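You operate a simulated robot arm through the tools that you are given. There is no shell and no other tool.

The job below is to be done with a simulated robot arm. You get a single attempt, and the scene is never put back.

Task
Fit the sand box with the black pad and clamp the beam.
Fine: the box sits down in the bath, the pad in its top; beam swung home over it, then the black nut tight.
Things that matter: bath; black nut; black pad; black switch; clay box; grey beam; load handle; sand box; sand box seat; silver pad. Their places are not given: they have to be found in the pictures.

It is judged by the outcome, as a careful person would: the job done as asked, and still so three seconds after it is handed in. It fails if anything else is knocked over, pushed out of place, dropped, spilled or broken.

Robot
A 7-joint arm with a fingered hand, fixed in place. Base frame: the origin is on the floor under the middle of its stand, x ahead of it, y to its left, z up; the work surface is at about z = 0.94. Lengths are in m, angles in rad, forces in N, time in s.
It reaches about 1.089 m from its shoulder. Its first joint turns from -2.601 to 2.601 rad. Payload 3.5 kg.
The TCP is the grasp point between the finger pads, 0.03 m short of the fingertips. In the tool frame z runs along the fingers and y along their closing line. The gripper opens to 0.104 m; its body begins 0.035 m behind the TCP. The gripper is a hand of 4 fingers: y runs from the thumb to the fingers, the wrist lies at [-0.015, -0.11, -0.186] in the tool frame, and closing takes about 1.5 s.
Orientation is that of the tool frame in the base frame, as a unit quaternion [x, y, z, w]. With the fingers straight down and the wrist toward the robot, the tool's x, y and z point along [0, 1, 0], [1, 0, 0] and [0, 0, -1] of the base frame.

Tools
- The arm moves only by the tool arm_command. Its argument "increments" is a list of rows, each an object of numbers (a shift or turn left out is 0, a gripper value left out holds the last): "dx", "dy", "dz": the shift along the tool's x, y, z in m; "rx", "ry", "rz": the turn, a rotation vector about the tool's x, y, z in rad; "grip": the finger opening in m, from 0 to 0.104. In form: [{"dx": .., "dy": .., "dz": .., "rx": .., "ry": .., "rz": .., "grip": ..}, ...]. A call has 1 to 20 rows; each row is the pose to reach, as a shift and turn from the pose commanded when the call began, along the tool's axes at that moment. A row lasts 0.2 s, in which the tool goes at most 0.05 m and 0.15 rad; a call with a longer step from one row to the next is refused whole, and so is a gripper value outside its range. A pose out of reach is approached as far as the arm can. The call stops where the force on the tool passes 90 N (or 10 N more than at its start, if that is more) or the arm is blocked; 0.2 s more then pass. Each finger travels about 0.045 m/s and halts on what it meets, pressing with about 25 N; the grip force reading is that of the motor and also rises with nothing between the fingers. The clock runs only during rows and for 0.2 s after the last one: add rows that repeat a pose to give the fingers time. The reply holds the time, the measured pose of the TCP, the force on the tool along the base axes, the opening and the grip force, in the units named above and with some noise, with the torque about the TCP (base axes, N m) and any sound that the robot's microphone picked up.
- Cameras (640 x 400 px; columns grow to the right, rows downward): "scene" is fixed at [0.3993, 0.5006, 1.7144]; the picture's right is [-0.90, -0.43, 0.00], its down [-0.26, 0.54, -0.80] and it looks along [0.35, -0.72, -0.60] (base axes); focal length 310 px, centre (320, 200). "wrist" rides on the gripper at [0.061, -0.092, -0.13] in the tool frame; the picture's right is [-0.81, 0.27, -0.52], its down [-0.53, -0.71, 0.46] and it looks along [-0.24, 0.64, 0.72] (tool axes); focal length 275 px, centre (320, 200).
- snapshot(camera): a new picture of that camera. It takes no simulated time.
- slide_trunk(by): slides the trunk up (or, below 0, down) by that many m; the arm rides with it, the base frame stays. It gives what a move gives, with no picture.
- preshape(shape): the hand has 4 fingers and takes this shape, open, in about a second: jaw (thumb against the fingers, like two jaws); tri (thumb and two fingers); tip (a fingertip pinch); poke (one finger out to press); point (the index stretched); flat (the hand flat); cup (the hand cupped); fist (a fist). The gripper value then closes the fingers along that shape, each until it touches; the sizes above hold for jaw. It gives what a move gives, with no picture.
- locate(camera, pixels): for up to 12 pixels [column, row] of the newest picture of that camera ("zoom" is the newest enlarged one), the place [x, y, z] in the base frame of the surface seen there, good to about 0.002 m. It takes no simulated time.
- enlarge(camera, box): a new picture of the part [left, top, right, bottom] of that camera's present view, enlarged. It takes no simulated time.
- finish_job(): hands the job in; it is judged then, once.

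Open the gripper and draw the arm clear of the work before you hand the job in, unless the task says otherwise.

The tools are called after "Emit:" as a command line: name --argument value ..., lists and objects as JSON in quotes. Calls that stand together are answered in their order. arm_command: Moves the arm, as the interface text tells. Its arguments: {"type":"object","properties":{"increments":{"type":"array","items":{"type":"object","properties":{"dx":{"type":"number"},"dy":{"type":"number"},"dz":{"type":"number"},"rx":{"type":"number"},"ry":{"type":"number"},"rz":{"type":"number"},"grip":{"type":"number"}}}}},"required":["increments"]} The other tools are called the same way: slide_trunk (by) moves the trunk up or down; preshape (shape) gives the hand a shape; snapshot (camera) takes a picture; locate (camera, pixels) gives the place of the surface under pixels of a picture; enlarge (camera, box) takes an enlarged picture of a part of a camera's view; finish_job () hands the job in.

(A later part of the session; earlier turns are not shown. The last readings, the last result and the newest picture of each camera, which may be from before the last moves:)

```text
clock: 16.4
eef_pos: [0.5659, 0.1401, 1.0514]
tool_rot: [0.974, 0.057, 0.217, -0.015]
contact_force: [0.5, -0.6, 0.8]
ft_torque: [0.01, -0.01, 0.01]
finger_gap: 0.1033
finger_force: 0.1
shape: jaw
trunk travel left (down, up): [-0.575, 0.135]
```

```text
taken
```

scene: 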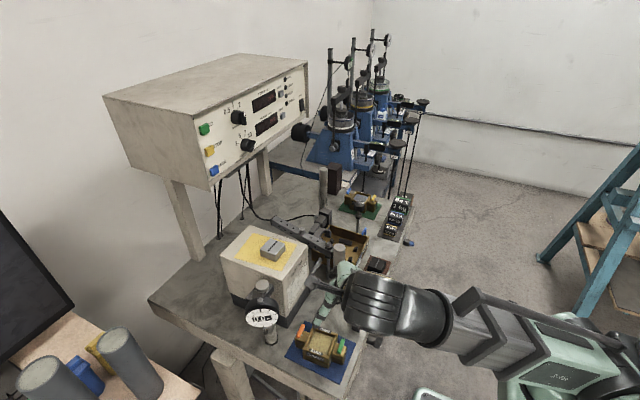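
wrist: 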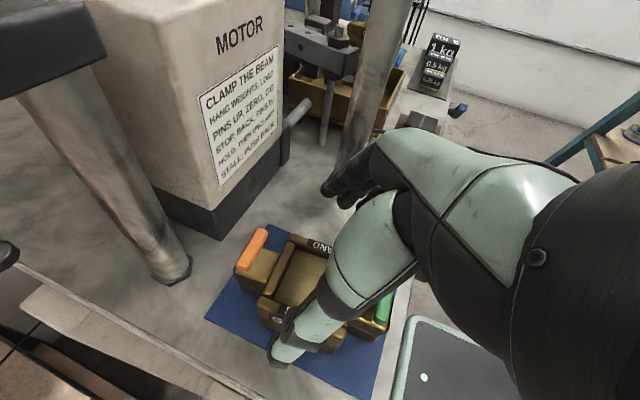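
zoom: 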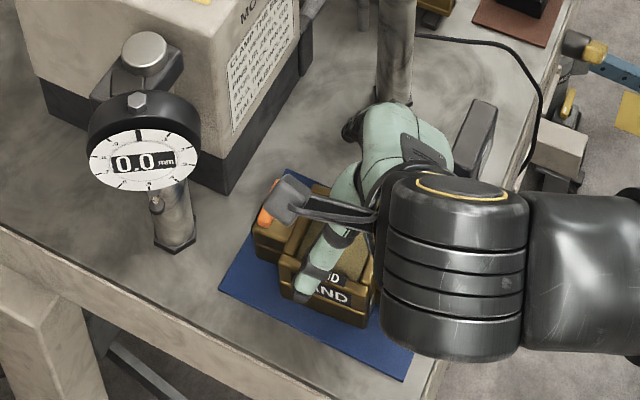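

Camera block and thumb are clear of the dial and box. I descend the remaining 57 mm to z about 0.994.

Emit:
arm_command --increments '[{"dx": -0.0087, "dz": 0.0169}, {"dx": -0.0173, "dz": 0.0338}, {"dx": -0.026, "dz": 0.0507}, {"dx": -0.026, "dz": 0.0507}]'

Emit:
enlarge --camera "scene" --box '[265, 290, 365, 385]'

Emit:
enlarge --camera "wrist" --box '[190, 180, 430, 400]'

```text
clock: 17.4
eef_pos: [0.5631, 0.1411, 0.9933]
tool_rot: [0.974, 0.058, 0.217, -0.015]
contact_force: [-0.2, 0.3, 0.5]
ft_torque: [0.01, 0.01, -0.03]
finger_gap: 0.1039
finger_force: 0.0
shape: jaw
trunk travel left (down, up): [-0.575, 0.135]
```

```text
4.21 times, centred on (315, 338) of scene
```

zoom: 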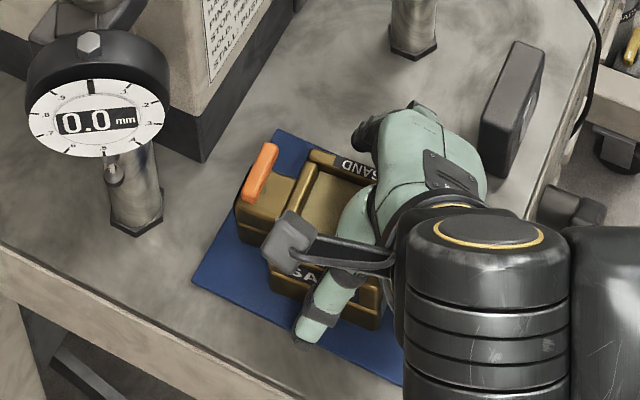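

```text
1.82 times, centred on (310, 290) of wrist
```

zoom: 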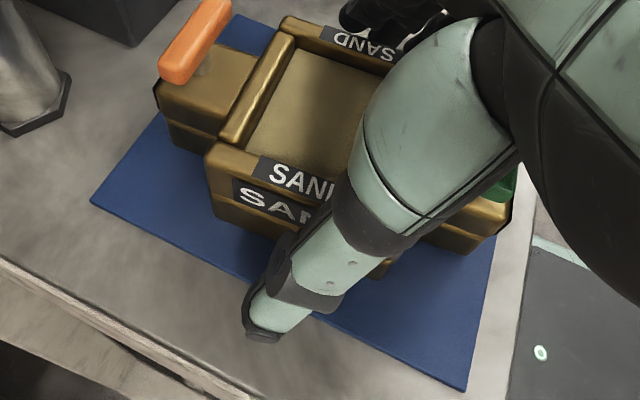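

Thumb and fingers straddle the SAND faces with no contact. I close the hand on the box and hold for about 2 s.

Emit:
arm_command --increments '[{"grip": 0.08}, {"grip": 0.06}, {"grip": 0.05}, {"grip": 0.04}, {"grip": 0.04}, {"grip": 0.04}, {"grip": 0.04}, {"grip": 0.04}, {"grip": 0.04}, {"grip": 0.04}]'

Emit:
enlarge --camera "wrist" --box '[190, 180, 430, 400]'

Emit:
enlarge --camera "scene" --box '[265, 290, 365, 385]'

```text
clock: 19.6
eef_pos: [0.5634, 0.1394, 0.9944]
tool_rot: [0.974, 0.058, 0.217, -0.015]
contact_force: [0.0, -0.7, -0.1]
ft_torque: [-0.06, -0.03, 0.03]
finger_gap: 0.0622
finger_force: 25.0
shape: jaw
trunk travel left (down, up): [-0.575, 0.135]
```

```text
1.82 times, centred on (310, 290) of wrist
```

zoom: 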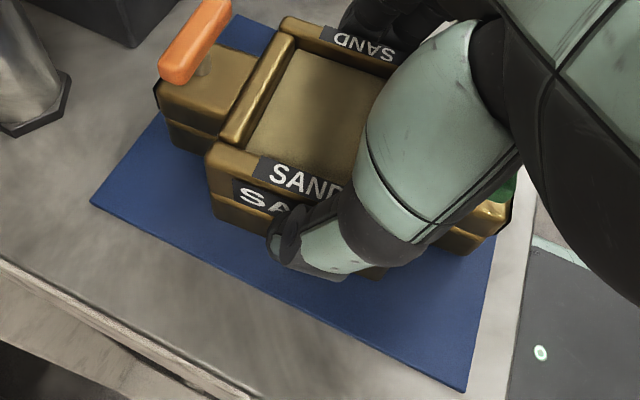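

```text
4.21 times, centred on (315, 338) of scene
```

zoom: 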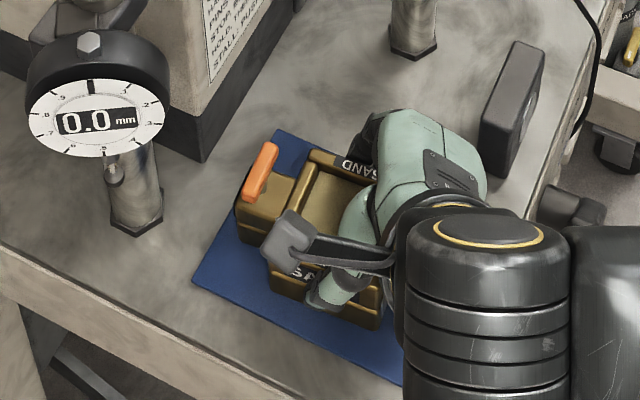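

The hand holds the box (gap 0.062, 25 N). I lift 25 mm slowly and check that the box comes up level.

Emit:
arm_command --increments '[{"dx": 0.0021, "dz": -0.0045}, {"dx": 0.0042, "dz": -0.009}, {"dx": 0.0064, "dz": -0.0136}, {"dx": 0.0085, "dz": -0.0181}, {"dx": 0.0106, "dz": -0.0226}, {"dx": 0.0106, "dz": -0.0226}]'

Emit:
enlarge --camera "wrist" --box '[190, 180, 430, 400]'

Emit:
enlarge --camera "scene" --box '[265, 290, 365, 385]'

```text
clock: 21.0
eef_pos: [0.5627, 0.1396, 1.0197]
tool_rot: [0.974, 0.058, 0.217, -0.014]
contact_force: [0.7, -0.5, -7.8]
ft_torque: [0.01, 0.06, -0.02]
finger_gap: 0.0621
finger_force: 25.4
shape: jaw
trunk travel left (down, up): [-0.575, 0.135]
```

```text
1.82 times, centred on (310, 290) of wrist
```

zoom: 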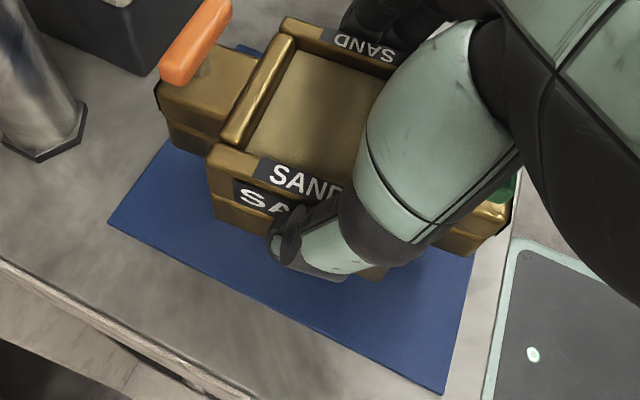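

```text
4.21 times, centred on (315, 338) of scene
```

zoom: 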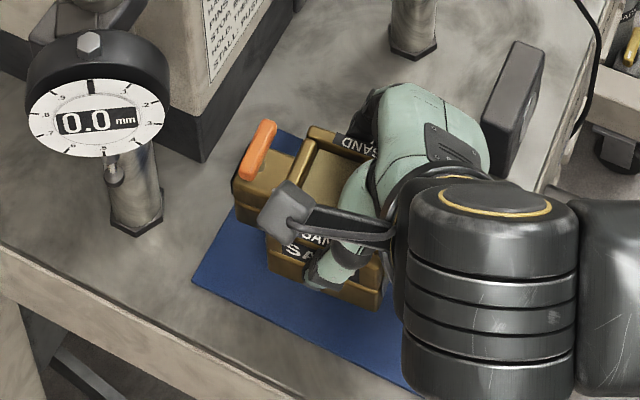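

The box is firmly held (about 0.8 kg) and unmoved in the hand. I raise it to TCP z about 1.25 so it clears the post (top 1.155) and the motor.

Emit:
arm_command --increments '[{"dx": 0.0122, "dz": -0.026}, {"dx": 0.0244, "dz": -0.052}, {"dx": 0.0366, "dz": -0.078}, {"dx": 0.0488, "dy": -0.0005, "dz": -0.104}, {"dx": 0.061, "dy": -0.0006, "dz": -0.13}, {"dx": 0.0732, "dy": -0.0007, "dz": -0.1559}, {"dx": 0.0854, "dy": -0.0008, "dz": -0.1819}, {"dx": 0.0976, "dy": -0.001, "dz": -0.2079}]'

Emit:
snapshot --camera "scene"

```text
clock: 22.8
eef_pos: [0.5641, 0.1409, 1.2498]
tool_rot: [0.974, 0.057, 0.217, -0.015]
contact_force: [0.3, 0.6, -7.5]
ft_torque: [0.04, 0.05, -0.01]
finger_gap: 0.0621
finger_force: 25.3
shape: jaw
trunk travel left (down, up): [-0.575, 0.135]
```

```text
taken
```

scene: 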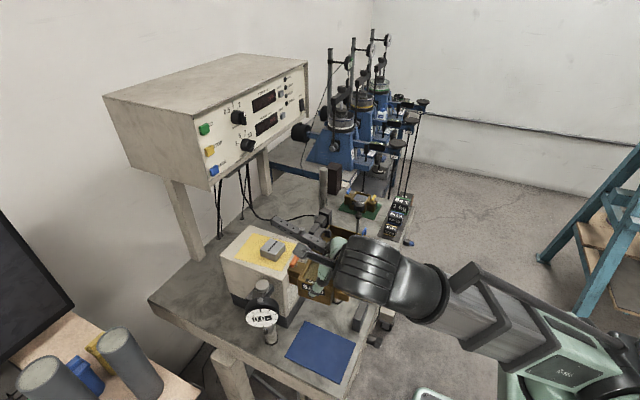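

Clear of everything. I carry it over the post to above the bath seat near (0.644, -0.18, 1.25), turning the box square to the bath on the way.

Emit:
arm_command --increments '[{"dx": 0.0038, "dy": 0.0328, "dz": 0.0016, "rx": -0.005, "rz": 0.0106}, {"dx": 0.0077, "dy": 0.0655, "dz": 0.0033, "rx": -0.01, "rz": 0.0212}, {"dx": 0.0115, "dy": 0.0983, "dz": 0.0049, "rx": -0.015, "rz": 0.0317}, {"dx": 0.0154, "dy": 0.1311, "dz": 0.0066, "rx": -0.02, "rz": 0.0423}, {"dx": 0.0192, "dy": 0.1639, "dz": 0.0082, "rx": -0.025, "rz": 0.0529}, {"dx": 0.023, "dy": 0.1966, "dz": 0.0098, "rx": -0.03, "rz": 0.0635}, {"dx": 0.0269, "dy": 0.2294, "dz": 0.0115, "rx": -0.035, "rz": 0.0741}, {"dx": 0.0307, "dy": 0.2622, "dz": 0.0131, "rx": -0.04, "rz": 0.0846}, {"dx": 0.0346, "dy": 0.2949, "dz": 0.0148, "rx": -0.045, "rz": 0.0952}, {"dx": 0.0384, "dy": 0.3277, "dz": 0.0164, "rx": -0.0497, "rz": 0.1058}, {"dx": 0.0384, "dy": 0.3277, "dz": 0.0164, "rx": -0.0497, "rz": 0.1058}]'

Emit:
snapshot --camera "scene"

Emit:
snapshot --camera "wrist"

```text
clock: 25.2
eef_pos: [0.6451, -0.1788, 1.2497]
tool_rot: [0.976, 0.0, 0.218, -0.003]
contact_force: [0.0, -0.1, -7.5]
ft_torque: [-0.02, 0.05, 0.0]
finger_gap: 0.0619
finger_force: 25.3
shape: jaw
trunk travel left (down, up): [-0.575, 0.135]
```

```text
taken
```

scene: 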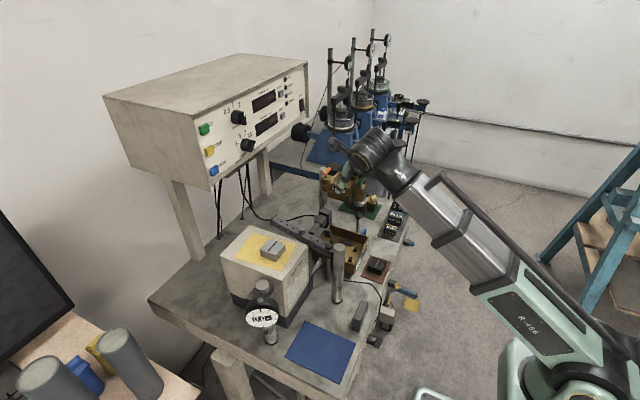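

```text
taken
```

wrist: 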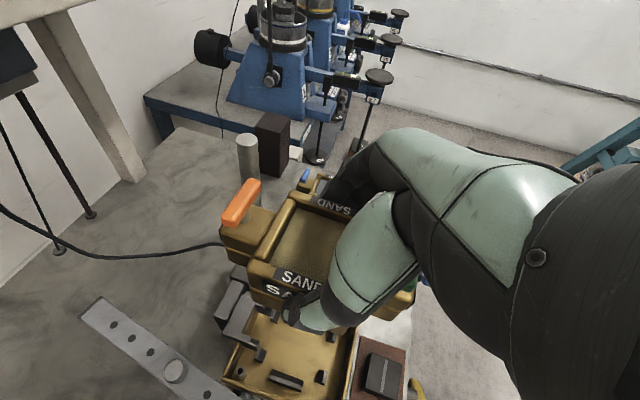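

Now above the bath and square. I measure the held box's corners to learn its offset from the TCP.

Emit:
enlarge --camera "wrist" --box '[200, 160, 440, 320]'

Emit:
locate --camera "zoom" --pixels '[[240, 95], [120, 265], [275, 85], [65, 185], [110, 125], [170, 255], [125, 300], [205, 120], [145, 240], [560, 330], [230, 160], [120, 60]]'

Emit:
enlarge --camera "scene" --box '[300, 130, 410, 220]'

```text
2.50 times, centred on (320, 240) of wrist
```

zoom: 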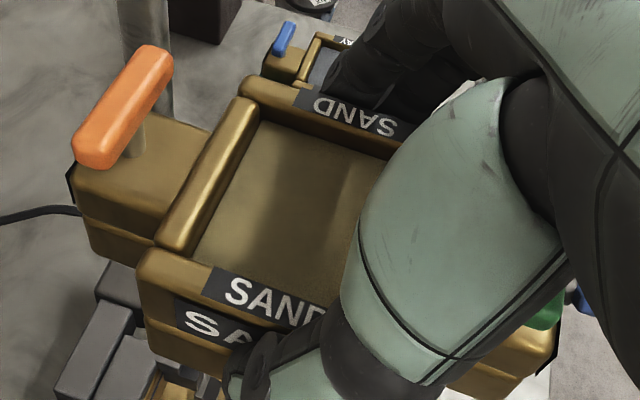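

```text
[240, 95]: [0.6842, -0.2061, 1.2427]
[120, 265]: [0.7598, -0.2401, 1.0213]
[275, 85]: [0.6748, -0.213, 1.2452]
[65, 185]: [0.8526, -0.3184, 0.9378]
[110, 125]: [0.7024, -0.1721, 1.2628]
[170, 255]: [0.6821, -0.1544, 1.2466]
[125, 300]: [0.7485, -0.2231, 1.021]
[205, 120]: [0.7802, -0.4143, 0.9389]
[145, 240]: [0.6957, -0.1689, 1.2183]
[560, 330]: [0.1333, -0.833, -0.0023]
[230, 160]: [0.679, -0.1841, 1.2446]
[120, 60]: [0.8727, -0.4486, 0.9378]
```

```text
4.44 times, centred on (355, 175) of scene
```

zoom: 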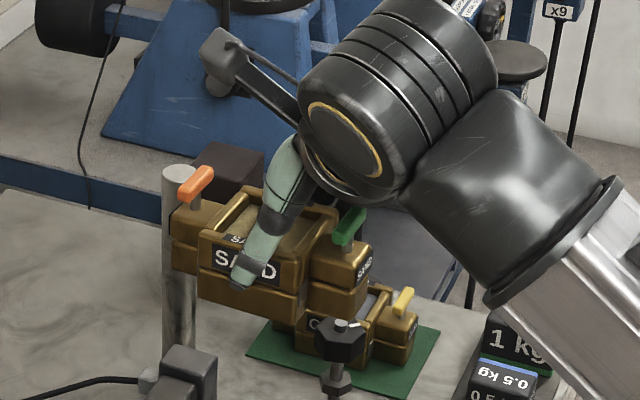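

I take more measurements of the held box from the scene zoom (pins at (193,180) and (352,222), rim corners).

Emit:
locate --camera "zoom" --pixels '[[195, 180], [350, 225], [203, 232], [300, 265], [200, 290], [298, 320], [345, 245], [362, 250], [270, 188], [340, 208], [175, 265], [368, 290]]'

Emit:
enlarge --camera "wrist" --box '[210, 170, 338, 250]'

Emit:
locate --camera "zoom" --pixels '[[335, 130], [235, 410], [420, 110], [150, 90], [280, 240], [330, 150], [260, 370], [225, 390], [60, 300], [30, 290], [440, 130], [180, 60]]'

```text
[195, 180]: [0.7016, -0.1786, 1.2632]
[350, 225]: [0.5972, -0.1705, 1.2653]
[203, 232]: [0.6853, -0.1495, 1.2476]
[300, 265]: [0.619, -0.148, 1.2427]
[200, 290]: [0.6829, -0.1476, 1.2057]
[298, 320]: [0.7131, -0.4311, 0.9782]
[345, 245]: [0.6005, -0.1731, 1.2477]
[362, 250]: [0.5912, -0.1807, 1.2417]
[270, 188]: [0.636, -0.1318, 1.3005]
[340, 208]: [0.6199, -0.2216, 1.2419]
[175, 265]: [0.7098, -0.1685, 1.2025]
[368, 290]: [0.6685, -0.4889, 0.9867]
```

```text
5.00 times, centred on (274, 210) of wrist
```

zoom: 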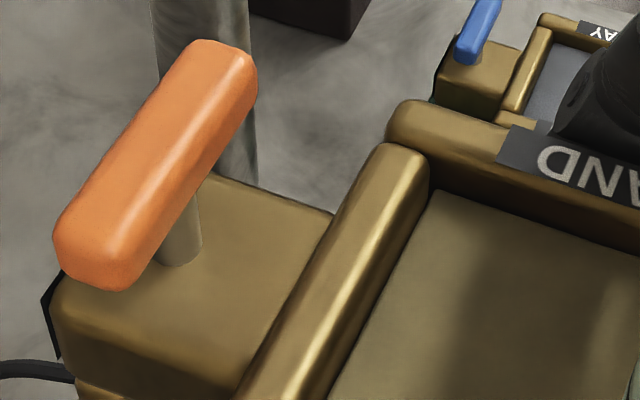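

```text
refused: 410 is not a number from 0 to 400
```

Held box centre is about (0.651, -0.183) with TCP at (0.645, -0.179). Now I measure the seat's rails and chocks in the bath from the present wrist view.

Emit:
enlarge --camera "wrist" --box '[210, 300, 370, 400]'

Emit:
enlarge --camera "scene" --box '[310, 215, 390, 275]'

Emit:
locate --camera "zoom" --pixels '[[180, 110], [215, 120], [235, 140], [325, 75], [410, 90], [310, 95], [440, 150], [455, 155], [385, 230], [400, 240], [345, 215], [300, 330]]'

```text
4.00 times, centred on (290, 350) of wrist
```

zoom: 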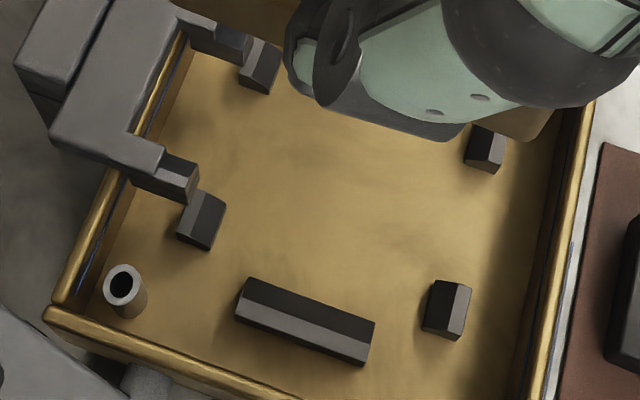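

```text
6.67 times, centred on (350, 245) of scene
```

zoom: 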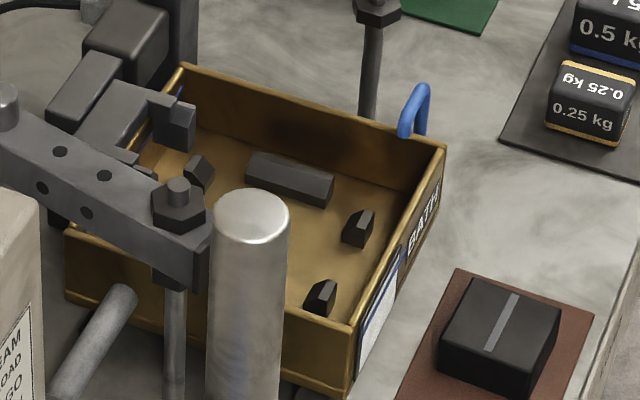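

```text
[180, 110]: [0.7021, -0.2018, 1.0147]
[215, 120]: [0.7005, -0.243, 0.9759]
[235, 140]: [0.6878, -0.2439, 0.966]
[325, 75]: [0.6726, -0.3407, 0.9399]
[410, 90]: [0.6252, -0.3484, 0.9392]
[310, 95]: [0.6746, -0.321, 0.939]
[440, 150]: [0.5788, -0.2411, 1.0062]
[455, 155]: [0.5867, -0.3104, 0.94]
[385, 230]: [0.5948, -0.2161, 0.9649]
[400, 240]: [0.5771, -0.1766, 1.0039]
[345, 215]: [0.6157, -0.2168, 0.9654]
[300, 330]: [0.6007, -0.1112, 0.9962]
```

I re-take the wrist zoom of the seat and locate the inner edges of rail and chocks.

Emit:
enlarge --camera "wrist" --box '[210, 300, 370, 400]'

Emit:
locate --camera "zoom" --pixels '[[250, 280], [375, 322], [305, 300], [295, 318], [305, 335], [435, 282], [462, 290], [450, 310], [435, 320], [200, 195], [220, 205], [195, 225]]'

Emit:
locate --camera "zoom" --pixels '[[262, 45], [275, 55], [250, 75], [480, 130], [500, 140], [475, 155], [170, 165], [195, 185], [235, 50], [245, 280], [370, 360], [485, 165]]'

```text
4.00 times, centred on (290, 350) of wrist
```

zoom: 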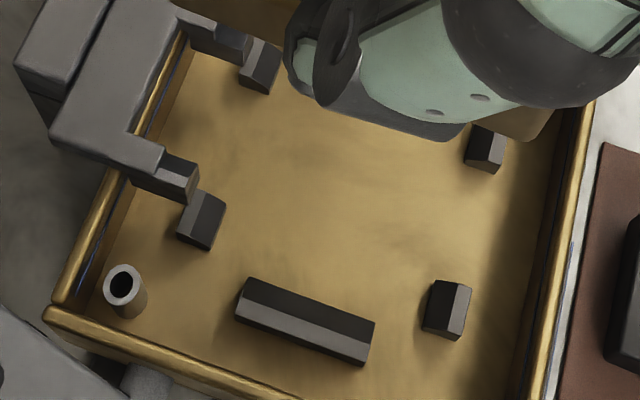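

```text
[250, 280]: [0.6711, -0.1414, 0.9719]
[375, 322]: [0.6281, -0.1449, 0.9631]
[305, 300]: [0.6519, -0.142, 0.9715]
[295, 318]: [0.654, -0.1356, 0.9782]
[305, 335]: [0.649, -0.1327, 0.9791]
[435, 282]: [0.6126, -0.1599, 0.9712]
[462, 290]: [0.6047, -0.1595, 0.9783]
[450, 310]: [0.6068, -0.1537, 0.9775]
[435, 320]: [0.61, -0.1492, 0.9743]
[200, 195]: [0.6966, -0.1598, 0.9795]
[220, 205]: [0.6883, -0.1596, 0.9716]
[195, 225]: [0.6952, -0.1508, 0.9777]
```

```text
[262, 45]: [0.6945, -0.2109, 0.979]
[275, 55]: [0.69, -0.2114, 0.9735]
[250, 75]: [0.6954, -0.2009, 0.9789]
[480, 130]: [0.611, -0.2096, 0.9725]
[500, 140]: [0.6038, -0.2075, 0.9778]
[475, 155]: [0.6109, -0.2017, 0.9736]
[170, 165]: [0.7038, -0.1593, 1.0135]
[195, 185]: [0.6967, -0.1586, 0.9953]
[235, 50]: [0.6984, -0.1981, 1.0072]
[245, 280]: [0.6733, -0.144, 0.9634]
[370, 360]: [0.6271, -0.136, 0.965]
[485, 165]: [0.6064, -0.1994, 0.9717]
```

Seat centre is about (0.651, -0.180); the fork gap is y -0.1586 to -0.1981. I measure the orange wing edges on the held box for a precise y alignment.

Emit:
enlarge --camera "wrist" --box '[210, 170, 338, 250]'

Emit:
locate --camera "zoom" --pixels '[[75, 290], [150, 325], [230, 360], [60, 290], [240, 195], [300, 215], [320, 220], [100, 350], [200, 390], [180, 250], [400, 160], [270, 380]]'

Emit:
locate --camera "zoom" --pixels '[[395, 120], [410, 105], [460, 115], [500, 130], [550, 140], [490, 160], [340, 250], [300, 330], [65, 230], [195, 45], [250, 75], [120, 280]]'

```text
5.00 times, centred on (274, 210) of wrist
```

zoom: 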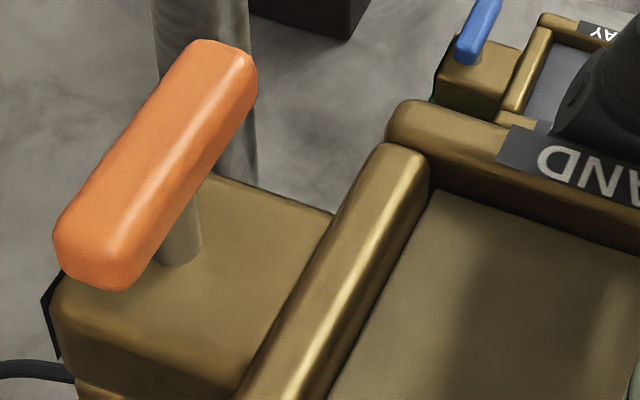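

```text
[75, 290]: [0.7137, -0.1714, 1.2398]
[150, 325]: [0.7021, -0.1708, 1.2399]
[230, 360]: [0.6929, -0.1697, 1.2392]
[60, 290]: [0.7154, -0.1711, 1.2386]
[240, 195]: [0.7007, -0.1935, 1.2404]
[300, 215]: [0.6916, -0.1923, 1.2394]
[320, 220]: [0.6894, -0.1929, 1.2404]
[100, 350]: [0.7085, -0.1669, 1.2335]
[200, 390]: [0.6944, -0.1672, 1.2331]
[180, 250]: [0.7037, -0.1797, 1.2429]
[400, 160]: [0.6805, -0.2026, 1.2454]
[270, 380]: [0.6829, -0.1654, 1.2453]
```

```text
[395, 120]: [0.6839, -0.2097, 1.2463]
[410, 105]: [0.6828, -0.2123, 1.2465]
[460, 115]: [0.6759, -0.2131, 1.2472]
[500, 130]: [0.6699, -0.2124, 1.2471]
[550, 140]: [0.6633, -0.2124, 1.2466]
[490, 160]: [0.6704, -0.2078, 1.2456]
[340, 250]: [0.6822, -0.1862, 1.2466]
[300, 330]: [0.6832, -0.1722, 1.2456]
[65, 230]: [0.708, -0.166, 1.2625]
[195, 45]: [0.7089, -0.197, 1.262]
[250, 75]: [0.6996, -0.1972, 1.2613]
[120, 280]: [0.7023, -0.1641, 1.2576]
```

The held box is already within 1 mm of the seat centre in x and y. I lower it to TCP z about 1.07 (box bottom about 1.018) and check.

Emit:
arm_command --increments '[{"dx": -0.0137, "dy": -0.0003, "dz": 0.0267}, {"dx": -0.0264, "dy": -0.0001, "dz": 0.0539}, {"dx": -0.0392, "dz": 0.081}, {"dx": -0.052, "dy": 0.0002, "dz": 0.1082}, {"dx": -0.0647, "dy": 0.0004, "dz": 0.1354}, {"dx": -0.0775, "dy": 0.0006, "dz": 0.1625}, {"dx": -0.0775, "dy": 0.0006, "dz": 0.1625}]'

Emit:
enlarge --camera "scene" --box '[280, 170, 410, 280]'

Emit:
snapshot --camera "wrist"

```text
clock: 26.8
eef_pos: [0.6417, -0.1796, 1.072]
tool_rot: [0.976, 0.001, 0.218, -0.003]
contact_force: [-0.4, -1.8, -7.7]
ft_torque: [0.0, 0.04, -0.03]
finger_gap: 0.062
finger_force: 25.2
shape: jaw
trunk travel left (down, up): [-0.575, 0.135]
```

```text
3.64 times, centred on (345, 225) of scene
```

zoom: 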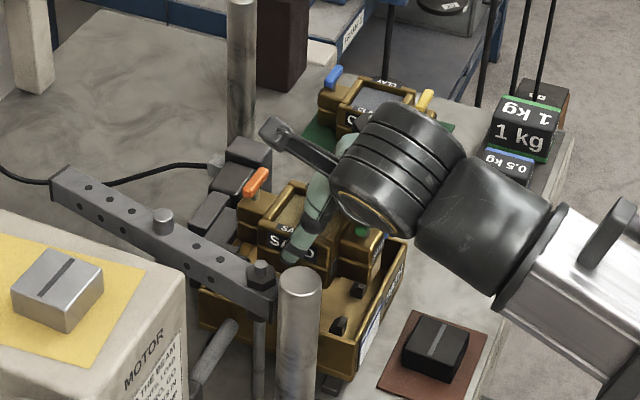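

```text
taken
```

wrist: 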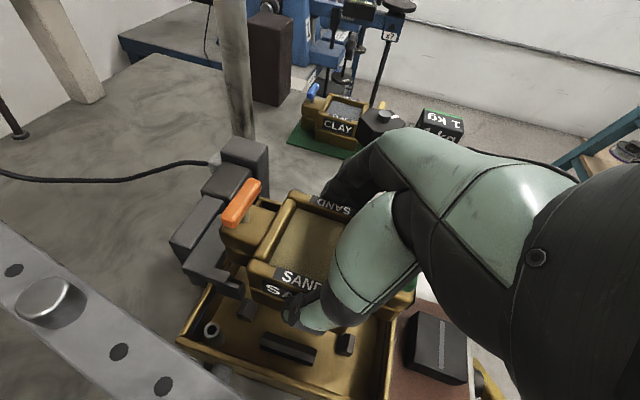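

Position reads 2 mm short in x. I re-measure the box relative to the fork and chocks in this closer view before the last descent.

Emit:
enlarge --camera "wrist" --box '[170, 170, 330, 270]'

Emit:
locate --camera "zoom" --pixels '[[280, 130], [215, 215], [350, 75], [230, 265], [360, 160], [315, 370], [330, 280], [440, 140], [440, 170], [490, 115], [300, 240], [50, 290]]'

Emit:
enlarge --camera "wrist" --box '[170, 260, 420, 400]'

```text
4.00 times, centred on (250, 220) of wrist
```

zoom: 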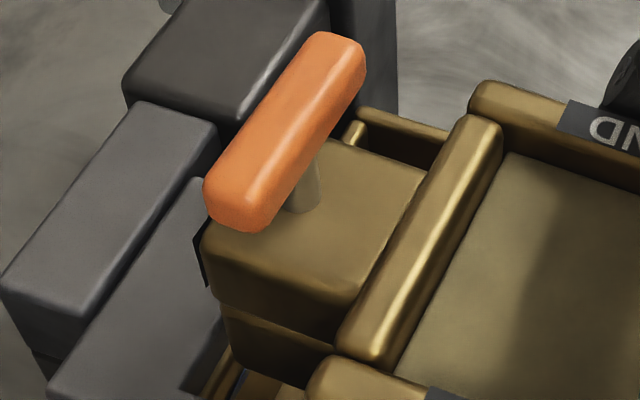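

```text
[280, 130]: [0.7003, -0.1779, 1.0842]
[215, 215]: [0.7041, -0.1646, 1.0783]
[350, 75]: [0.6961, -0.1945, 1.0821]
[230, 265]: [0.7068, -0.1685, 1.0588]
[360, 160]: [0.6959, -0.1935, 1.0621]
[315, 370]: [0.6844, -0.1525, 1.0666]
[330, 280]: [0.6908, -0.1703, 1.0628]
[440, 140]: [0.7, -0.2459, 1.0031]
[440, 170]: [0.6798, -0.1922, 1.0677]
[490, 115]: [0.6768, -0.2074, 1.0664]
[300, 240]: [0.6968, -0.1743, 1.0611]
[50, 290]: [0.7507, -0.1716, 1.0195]
```

```text
2.56 times, centred on (295, 330) of wrist
```

zoom: 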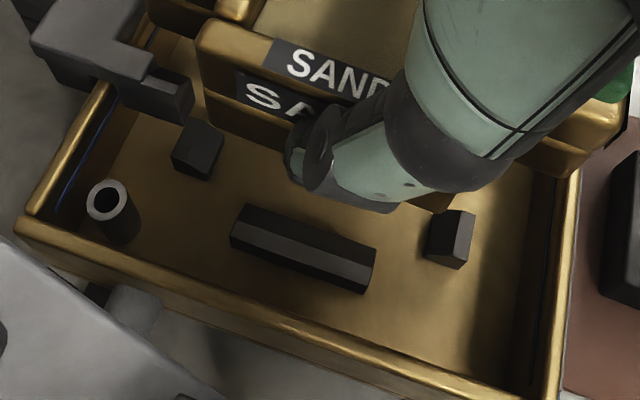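

Box centre is about 1.5 mm short in x. I correct and lower another 40 mm in small steps.

Emit:
arm_command --increments '[{"dx": 0.0014, "dy": -0.001, "dz": 0.0006}, {"dx": -0.0041, "dy": -0.0009, "dz": 0.0124}, {"dx": -0.0069, "dy": -0.0009, "dz": 0.0182}, {"dx": -0.0097, "dy": -0.0008, "dz": 0.0241}, {"dx": -0.0127, "dy": -0.0008, "dz": 0.0305}, {"dx": -0.0156, "dy": -0.0008, "dz": 0.0368}, {"dx": -0.0156, "dy": -0.0008, "dz": 0.0368}]'

Emit:
enlarge --camera "wrist" --box '[170, 170, 420, 330]'

Emit:
enlarge --camera "scene" --box '[295, 190, 405, 280]'

```text
clock: 28.4
eef_pos: [0.6437, -0.1775, 1.0304]
tool_rot: [0.976, 0.0, 0.217, -0.002]
contact_force: [0.1, 0.1, -6.6]
ft_torque: [0.01, 0.02, -0.03]
finger_gap: 0.062
finger_force: 24.7
shape: jaw
trunk travel left (down, up): [-0.575, 0.135]
```

```text
2.50 times, centred on (295, 250) of wrist
```

zoom: 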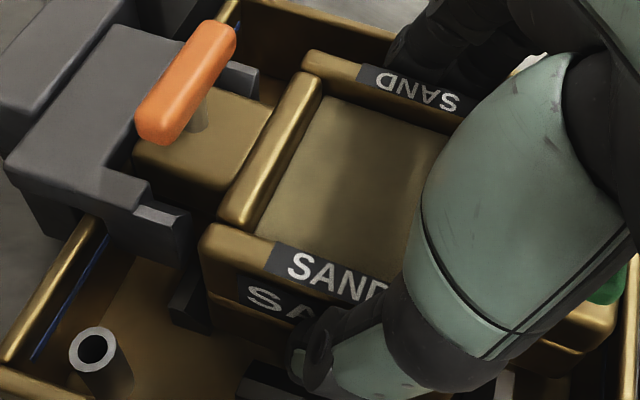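

```text
4.44 times, centred on (350, 235) of scene
```

zoom: 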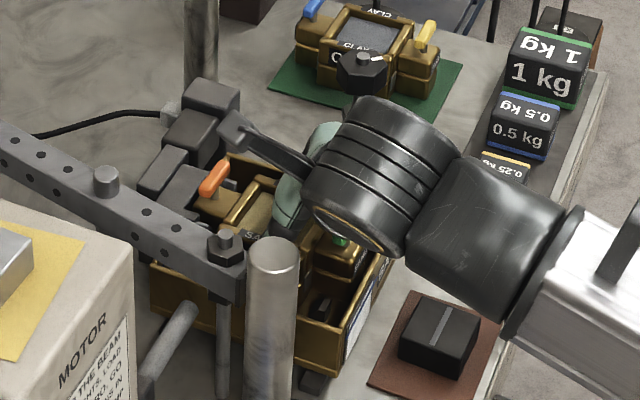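

The wing sits between the fork prongs. I lower the last ~12 mm gently and read the force.

Emit:
arm_command --increments '[{"dx": -0.0013, "dz": 0.0027}, {"dx": -0.0026, "dz": 0.0054}, {"dx": -0.0038, "dz": 0.0081}, {"dx": -0.0047, "dz": 0.01}, {"dx": -0.0047, "dz": 0.01}]'

Emit:
enlarge --camera "wrist" --box '[170, 170, 420, 330]'

```text
clock: 29.6
eef_pos: [0.6447, -0.1793, 1.0183]
tool_rot: [0.976, 0.0, 0.218, -0.003]
contact_force: [0.4, -0.7, -7.1]
ft_torque: [0.0, 0.03, 0.01]
finger_gap: 0.062
finger_force: 25.0
shape: jaw
trunk travel left (down, up): [-0.575, 0.135]
```

```text
2.50 times, centred on (295, 250) of wrist
```

zoom: 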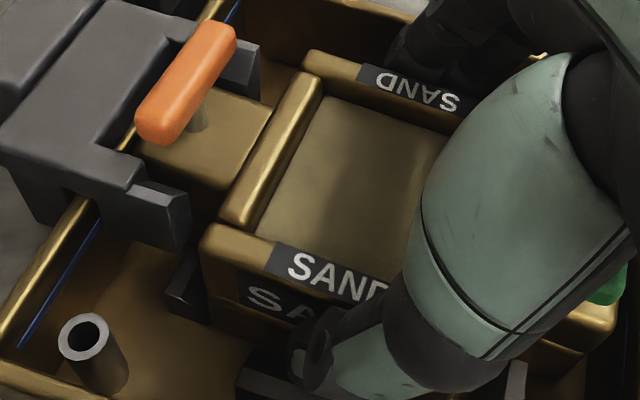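

Still full weight on the hand, so the bottom is not yet touching. I lower 1 mm at a time.

Emit:
arm_command --increments '[{"dx": -0.0004, "dz": 0.0009}, {"dx": -0.0009, "dz": 0.0018}, {"dx": -0.0009, "dz": 0.0018}]'

Emit:
enlarge --camera "scene" --box '[295, 190, 405, 280]'

```text
clock: 30.4
eef_pos: [0.6439, -0.1786, 1.0175]
tool_rot: [0.976, 0.0, 0.218, -0.003]
contact_force: [2.4, -1.4, 2.9]
ft_torque: [-0.11, -0.04, 0.06]
finger_gap: 0.062
finger_force: 25.1
shape: jaw
trunk travel left (down, up): [-0.575, 0.135]
```

```text
4.44 times, centred on (350, 235) of scene
```

zoom: 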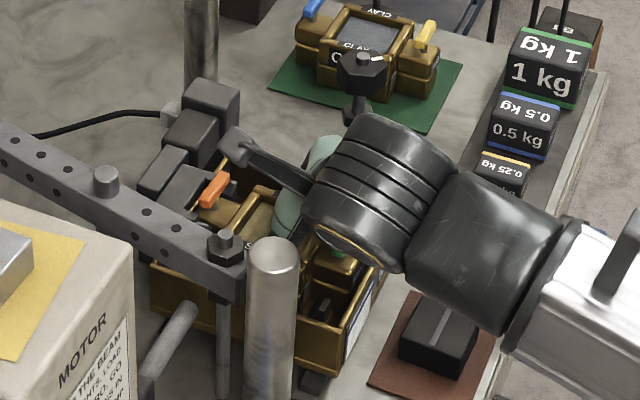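

Force changed to +2.9 N at the predicted seated height, so the box rests on something. I verify heights: rim should be about 1.0145, wing top about 1.0075.

Emit:
enlarge --camera "wrist" --box '[170, 170, 330, 270]'

Emit:
locate --camera "zoom" --pixels '[[260, 130], [300, 210], [270, 240], [360, 180], [330, 290], [370, 320], [440, 180], [460, 90], [560, 110], [250, 300], [200, 330], [380, 220]]'

```text
4.00 times, centred on (250, 220) of wrist
```

zoom: 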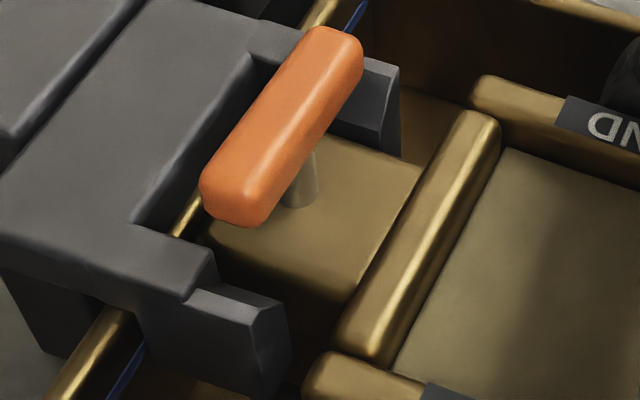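

```text
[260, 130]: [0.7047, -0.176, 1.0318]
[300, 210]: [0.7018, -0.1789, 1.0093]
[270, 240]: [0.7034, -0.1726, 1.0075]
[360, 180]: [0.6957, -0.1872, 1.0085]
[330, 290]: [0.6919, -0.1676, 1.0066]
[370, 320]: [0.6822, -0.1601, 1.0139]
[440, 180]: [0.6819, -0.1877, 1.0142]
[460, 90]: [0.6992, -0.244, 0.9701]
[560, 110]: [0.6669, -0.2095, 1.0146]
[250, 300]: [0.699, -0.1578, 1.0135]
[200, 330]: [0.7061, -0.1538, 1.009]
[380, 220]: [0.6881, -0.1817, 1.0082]
```

Rim at 1.014 and wing top at 1.0075: the box is fully seated. I open the hand only slightly (0.076) so the fingers clear the body without pressing the bath walls.

Emit:
arm_command --increments '[{"grip": 0.066}, {"grip": 0.07}, {"grip": 0.074}, {"grip": 0.076}, {"grip": 0.076}]'

Emit:
enlarge --camera "wrist" --box '[170, 170, 420, 330]'

```text
clock: 31.6
eef_pos: [0.6425, -0.1787, 1.0174]
tool_rot: [0.976, 0.001, 0.217, -0.002]
contact_force: [-0.2, 0.6, 0.9]
ft_torque: [0.06, 0.03, -0.07]
finger_gap: 0.0756
finger_force: 0.0
shape: jaw
trunk travel left (down, up): [-0.575, 0.135]
```

```text
2.50 times, centred on (295, 250) of wrist
```

zoom: 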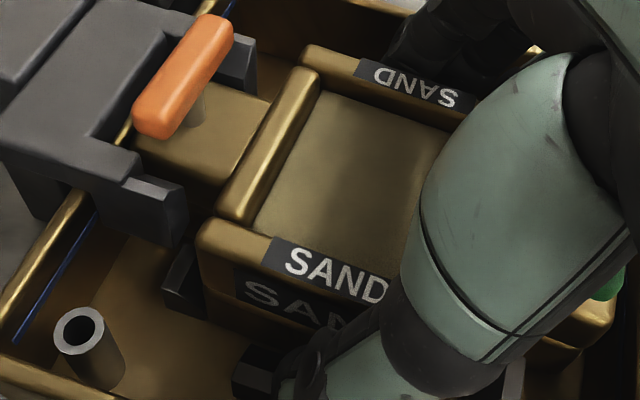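

Released with no residual force. I withdraw straight up, slowly at first.

Emit:
arm_command --increments '[{"dx": 0.0043, "dz": -0.0091}, {"dx": 0.0085, "dy": -0.0001, "dz": -0.0181}, {"dx": 0.017, "dy": -0.0002, "dz": -0.0362}, {"dx": 0.0255, "dy": -0.0003, "dz": -0.0543}, {"dx": 0.0383, "dy": -0.0005, "dz": -0.0815}, {"dx": 0.0511, "dy": -0.0007, "dz": -0.1086}, {"dx": 0.0638, "dy": -0.0009, "dz": -0.1358}, {"dx": 0.0766, "dy": -0.0011, "dz": -0.1629}, {"dx": 0.0894, "dy": -0.0012, "dz": -0.19}]'

Emit:
snapshot --camera "scene"

Emit:
snapshot --camera "wrist"

```text
clock: 33.6
eef_pos: [0.6428, -0.1775, 1.2256]
tool_rot: [0.976, 0.0, 0.217, -0.002]
contact_force: [0.3, -0.2, -0.5]
ft_torque: [0.01, -0.02, 0.03]
finger_gap: 0.0757
finger_force: 0.0
shape: jaw
trunk travel left (down, up): [-0.575, 0.135]
```

```text
taken
```

scene: 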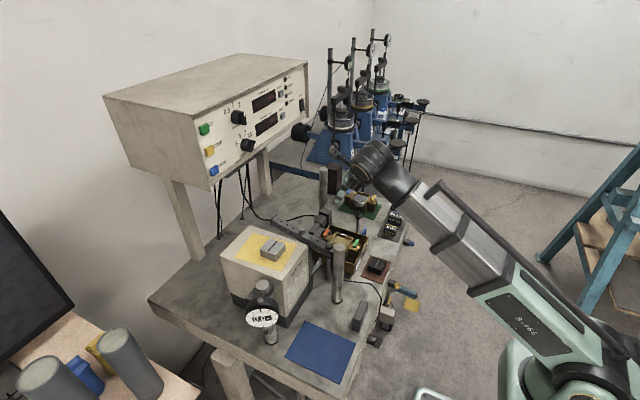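

```text
taken
```

wrist: 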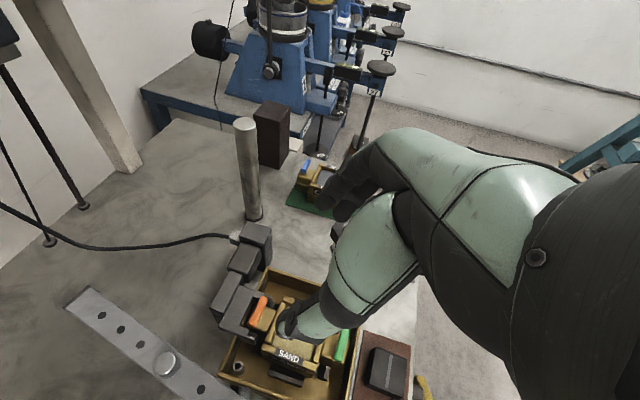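

The box sits in the bath. Now I measure the black pad's pose accurately.

Emit:
enlarge --camera "scene" --box '[355, 248, 403, 284]'

Emit:
locate --camera "zoom" --pixels '[[275, 110], [415, 170], [365, 265], [225, 200], [325, 190], [345, 140], [300, 235], [230, 215], [355, 305], [225, 245], [415, 200], [290, 270]]'

Emit:
enlarge --camera "wrist" --box '[340, 325, 440, 400]'

Emit:
locate --camera "zoom" --pixels '[[200, 160], [365, 185], [340, 345], [165, 300], [270, 240], [220, 130], [375, 155], [285, 165], [260, 320]]'

```text
11.11 times, centred on (379, 266) of scene
```

zoom: 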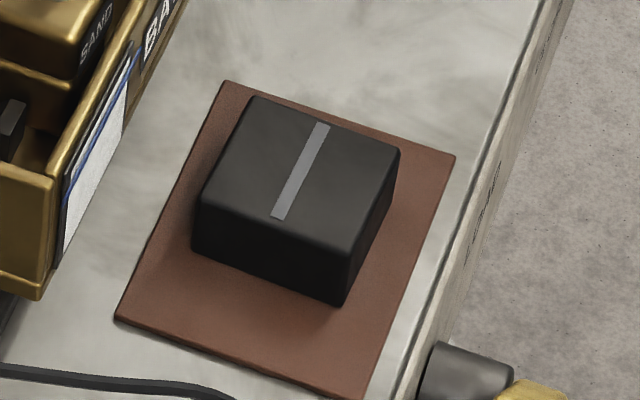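

```text
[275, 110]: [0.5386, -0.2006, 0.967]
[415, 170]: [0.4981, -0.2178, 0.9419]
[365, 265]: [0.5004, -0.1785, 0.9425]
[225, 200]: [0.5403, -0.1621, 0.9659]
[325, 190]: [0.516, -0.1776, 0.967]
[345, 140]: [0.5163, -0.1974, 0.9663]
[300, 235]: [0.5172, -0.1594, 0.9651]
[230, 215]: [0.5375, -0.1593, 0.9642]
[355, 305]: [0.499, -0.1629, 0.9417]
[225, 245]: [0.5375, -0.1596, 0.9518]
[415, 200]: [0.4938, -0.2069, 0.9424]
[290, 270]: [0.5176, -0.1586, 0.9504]
```

```text
5.33 times, centred on (390, 362) of wrist
```

zoom: 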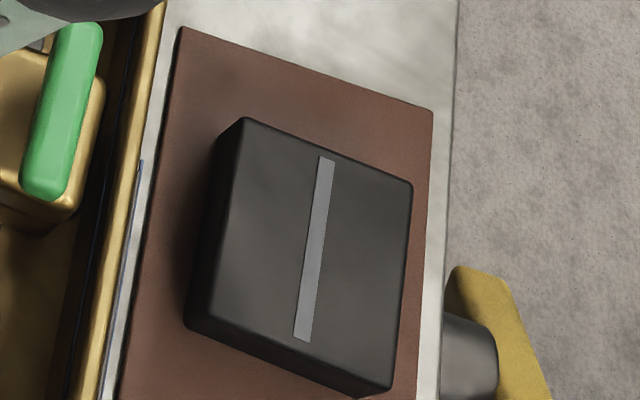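

```text
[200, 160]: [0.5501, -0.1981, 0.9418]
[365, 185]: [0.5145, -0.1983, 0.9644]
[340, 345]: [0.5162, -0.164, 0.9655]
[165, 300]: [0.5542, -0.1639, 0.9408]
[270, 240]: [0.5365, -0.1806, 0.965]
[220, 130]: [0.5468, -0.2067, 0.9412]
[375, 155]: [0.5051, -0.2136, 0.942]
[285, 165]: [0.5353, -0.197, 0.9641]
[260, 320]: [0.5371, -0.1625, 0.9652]
```

I locate the pad's top corners and groove for centre and yaw.

Emit:
locate --camera "zoom" --pixels '[[246, 124], [408, 188], [388, 383], [192, 322], [314, 250], [326, 165], [302, 335], [400, 290], [215, 220], [330, 155], [290, 358]]'

Emit:
enlarge --camera "wrist" --box '[220, 270, 380, 400]'

Emit:
locate --camera "zoom" --pixels '[[190, 220], [215, 150], [270, 260], [255, 300], [330, 220], [440, 260], [350, 260], [200, 240], [170, 200], [270, 345], [390, 330], [150, 310]]'

```text
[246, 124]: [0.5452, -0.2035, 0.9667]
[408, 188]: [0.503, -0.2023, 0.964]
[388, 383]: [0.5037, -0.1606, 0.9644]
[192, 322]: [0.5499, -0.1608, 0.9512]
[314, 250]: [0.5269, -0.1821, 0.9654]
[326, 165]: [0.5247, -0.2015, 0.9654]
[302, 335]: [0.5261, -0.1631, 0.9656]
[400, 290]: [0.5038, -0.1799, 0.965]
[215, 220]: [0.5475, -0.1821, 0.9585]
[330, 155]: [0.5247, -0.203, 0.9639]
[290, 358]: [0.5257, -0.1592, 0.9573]
```

```text
3.08 times, centred on (300, 335) of wrist
```

zoom: 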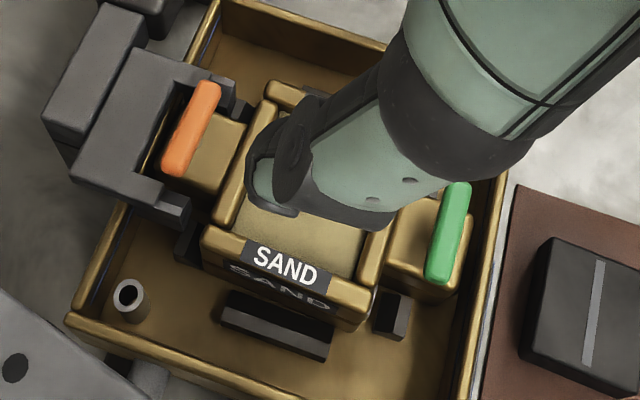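

```text
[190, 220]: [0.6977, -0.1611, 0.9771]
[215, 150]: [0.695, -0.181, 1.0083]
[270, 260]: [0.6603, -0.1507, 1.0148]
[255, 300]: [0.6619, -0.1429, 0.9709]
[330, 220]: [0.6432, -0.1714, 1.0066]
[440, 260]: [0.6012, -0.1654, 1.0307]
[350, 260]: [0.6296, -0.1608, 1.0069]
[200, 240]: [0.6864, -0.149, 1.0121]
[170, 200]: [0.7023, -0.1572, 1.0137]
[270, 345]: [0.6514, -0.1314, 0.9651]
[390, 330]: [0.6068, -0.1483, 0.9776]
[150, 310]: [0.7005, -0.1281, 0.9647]
```

Pad centre is about (0.5255, -0.182), top z 0.9655, roughly 0.045 m square and nearly axis-aligned. I move above it at z about 1.13 and untilt the hand so all fingertips are level for a shallow grip.

Emit:
arm_command --increments '[{"dx": -0.0253, "dy": 0.0008, "dz": 0.0057, "ry": -0.0733, "grip": 0.08}, {"dx": -0.0506, "dy": 0.0017, "dz": 0.0114, "ry": -0.1465}, {"dx": -0.0759, "dy": 0.0025, "dz": 0.0171, "ry": -0.2198}, {"dx": -0.1012, "dy": 0.0033, "dz": 0.0228, "ry": -0.293}, {"dx": -0.1265, "dy": 0.0042, "dz": 0.0285, "ry": -0.3663}, {"dx": -0.1518, "dy": 0.005, "dz": 0.0342, "ry": -0.4395}, {"dx": -0.1518, "dy": 0.005, "dz": 0.0342, "ry": -0.4395}]'

Emit:
snapshot --camera "scene"

Emit:
snapshot --camera "wrist"

```text
clock: 35.2
eef_pos: [0.5191, -0.1844, 1.1308]
tool_rot: [1.0, 0.001, -0.001, -0.001]
contact_force: [-0.2, -0.6, 0.2]
ft_torque: [0.0, 0.0, 0.01]
finger_gap: 0.0796
finger_force: 0.0
shape: jaw
trunk travel left (down, up): [-0.575, 0.135]
```

```text
taken
```

scene: 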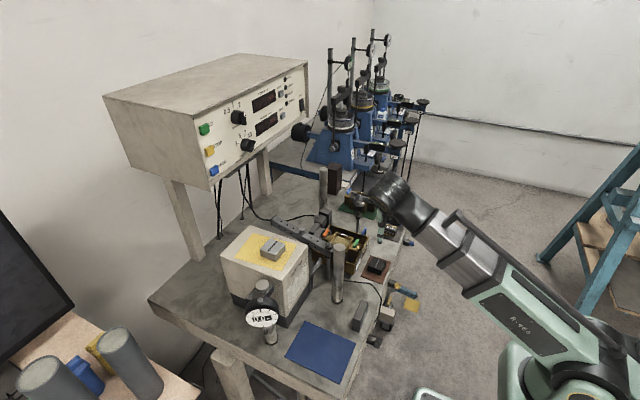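

```text
taken
```

wrist: 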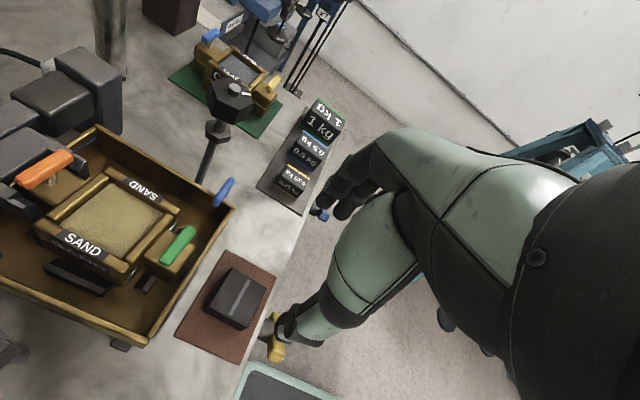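

Untilted pose works, and this view shows the box opening, pad and nut well. I measure the box opening corners and pad corners precisely here.

Emit:
enlarge --camera "wrist" --box '[30, 150, 190, 290]'

Emit:
locate --camera "zoom" --pixels '[[300, 105], [465, 190], [395, 290], [215, 225], [345, 200], [205, 190], [290, 90], [500, 195], [400, 305], [190, 240], [270, 170], [420, 255]]'

Emit:
enlarge --camera "wrist" --box '[170, 240, 290, 370]'

Emit:
locate --camera "zoom" --pixels '[[330, 90], [430, 140], [360, 265], [240, 215], [335, 165], [300, 240], [395, 210], [282, 150], [310, 225], [375, 125], [245, 235], [360, 285]]'

```text
2.86 times, centred on (110, 220) of wrist
```

zoom: 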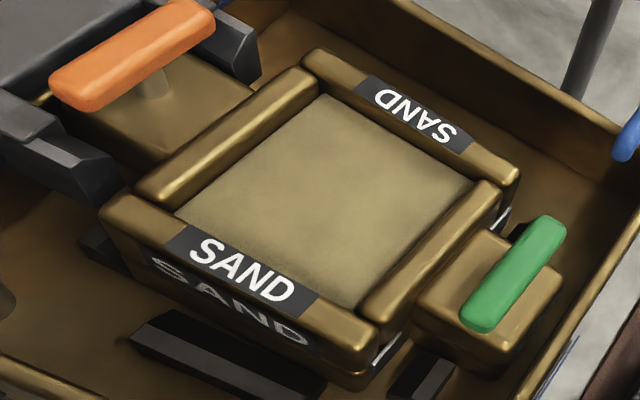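

```text
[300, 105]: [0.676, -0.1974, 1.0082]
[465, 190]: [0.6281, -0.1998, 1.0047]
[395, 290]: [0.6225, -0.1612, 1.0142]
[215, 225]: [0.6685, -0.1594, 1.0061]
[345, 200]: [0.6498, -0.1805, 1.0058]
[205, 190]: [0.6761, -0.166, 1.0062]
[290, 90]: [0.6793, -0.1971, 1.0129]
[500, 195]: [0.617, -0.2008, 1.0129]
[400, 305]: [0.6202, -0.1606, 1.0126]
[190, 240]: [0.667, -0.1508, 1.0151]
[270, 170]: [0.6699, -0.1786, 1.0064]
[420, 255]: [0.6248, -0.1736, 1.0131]
```

```text
3.08 times, centred on (230, 305) of wrist
```

zoom: 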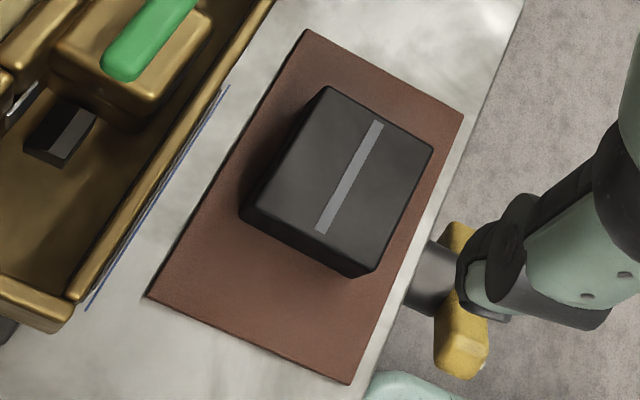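

```text
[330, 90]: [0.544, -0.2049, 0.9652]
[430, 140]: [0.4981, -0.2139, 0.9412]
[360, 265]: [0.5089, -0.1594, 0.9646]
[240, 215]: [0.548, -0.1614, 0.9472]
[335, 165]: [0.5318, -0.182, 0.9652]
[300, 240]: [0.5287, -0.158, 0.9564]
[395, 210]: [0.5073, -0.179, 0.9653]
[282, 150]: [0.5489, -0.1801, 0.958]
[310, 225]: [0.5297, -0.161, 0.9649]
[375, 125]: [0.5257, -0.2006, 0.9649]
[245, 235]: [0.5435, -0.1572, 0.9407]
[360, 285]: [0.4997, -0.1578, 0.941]
```

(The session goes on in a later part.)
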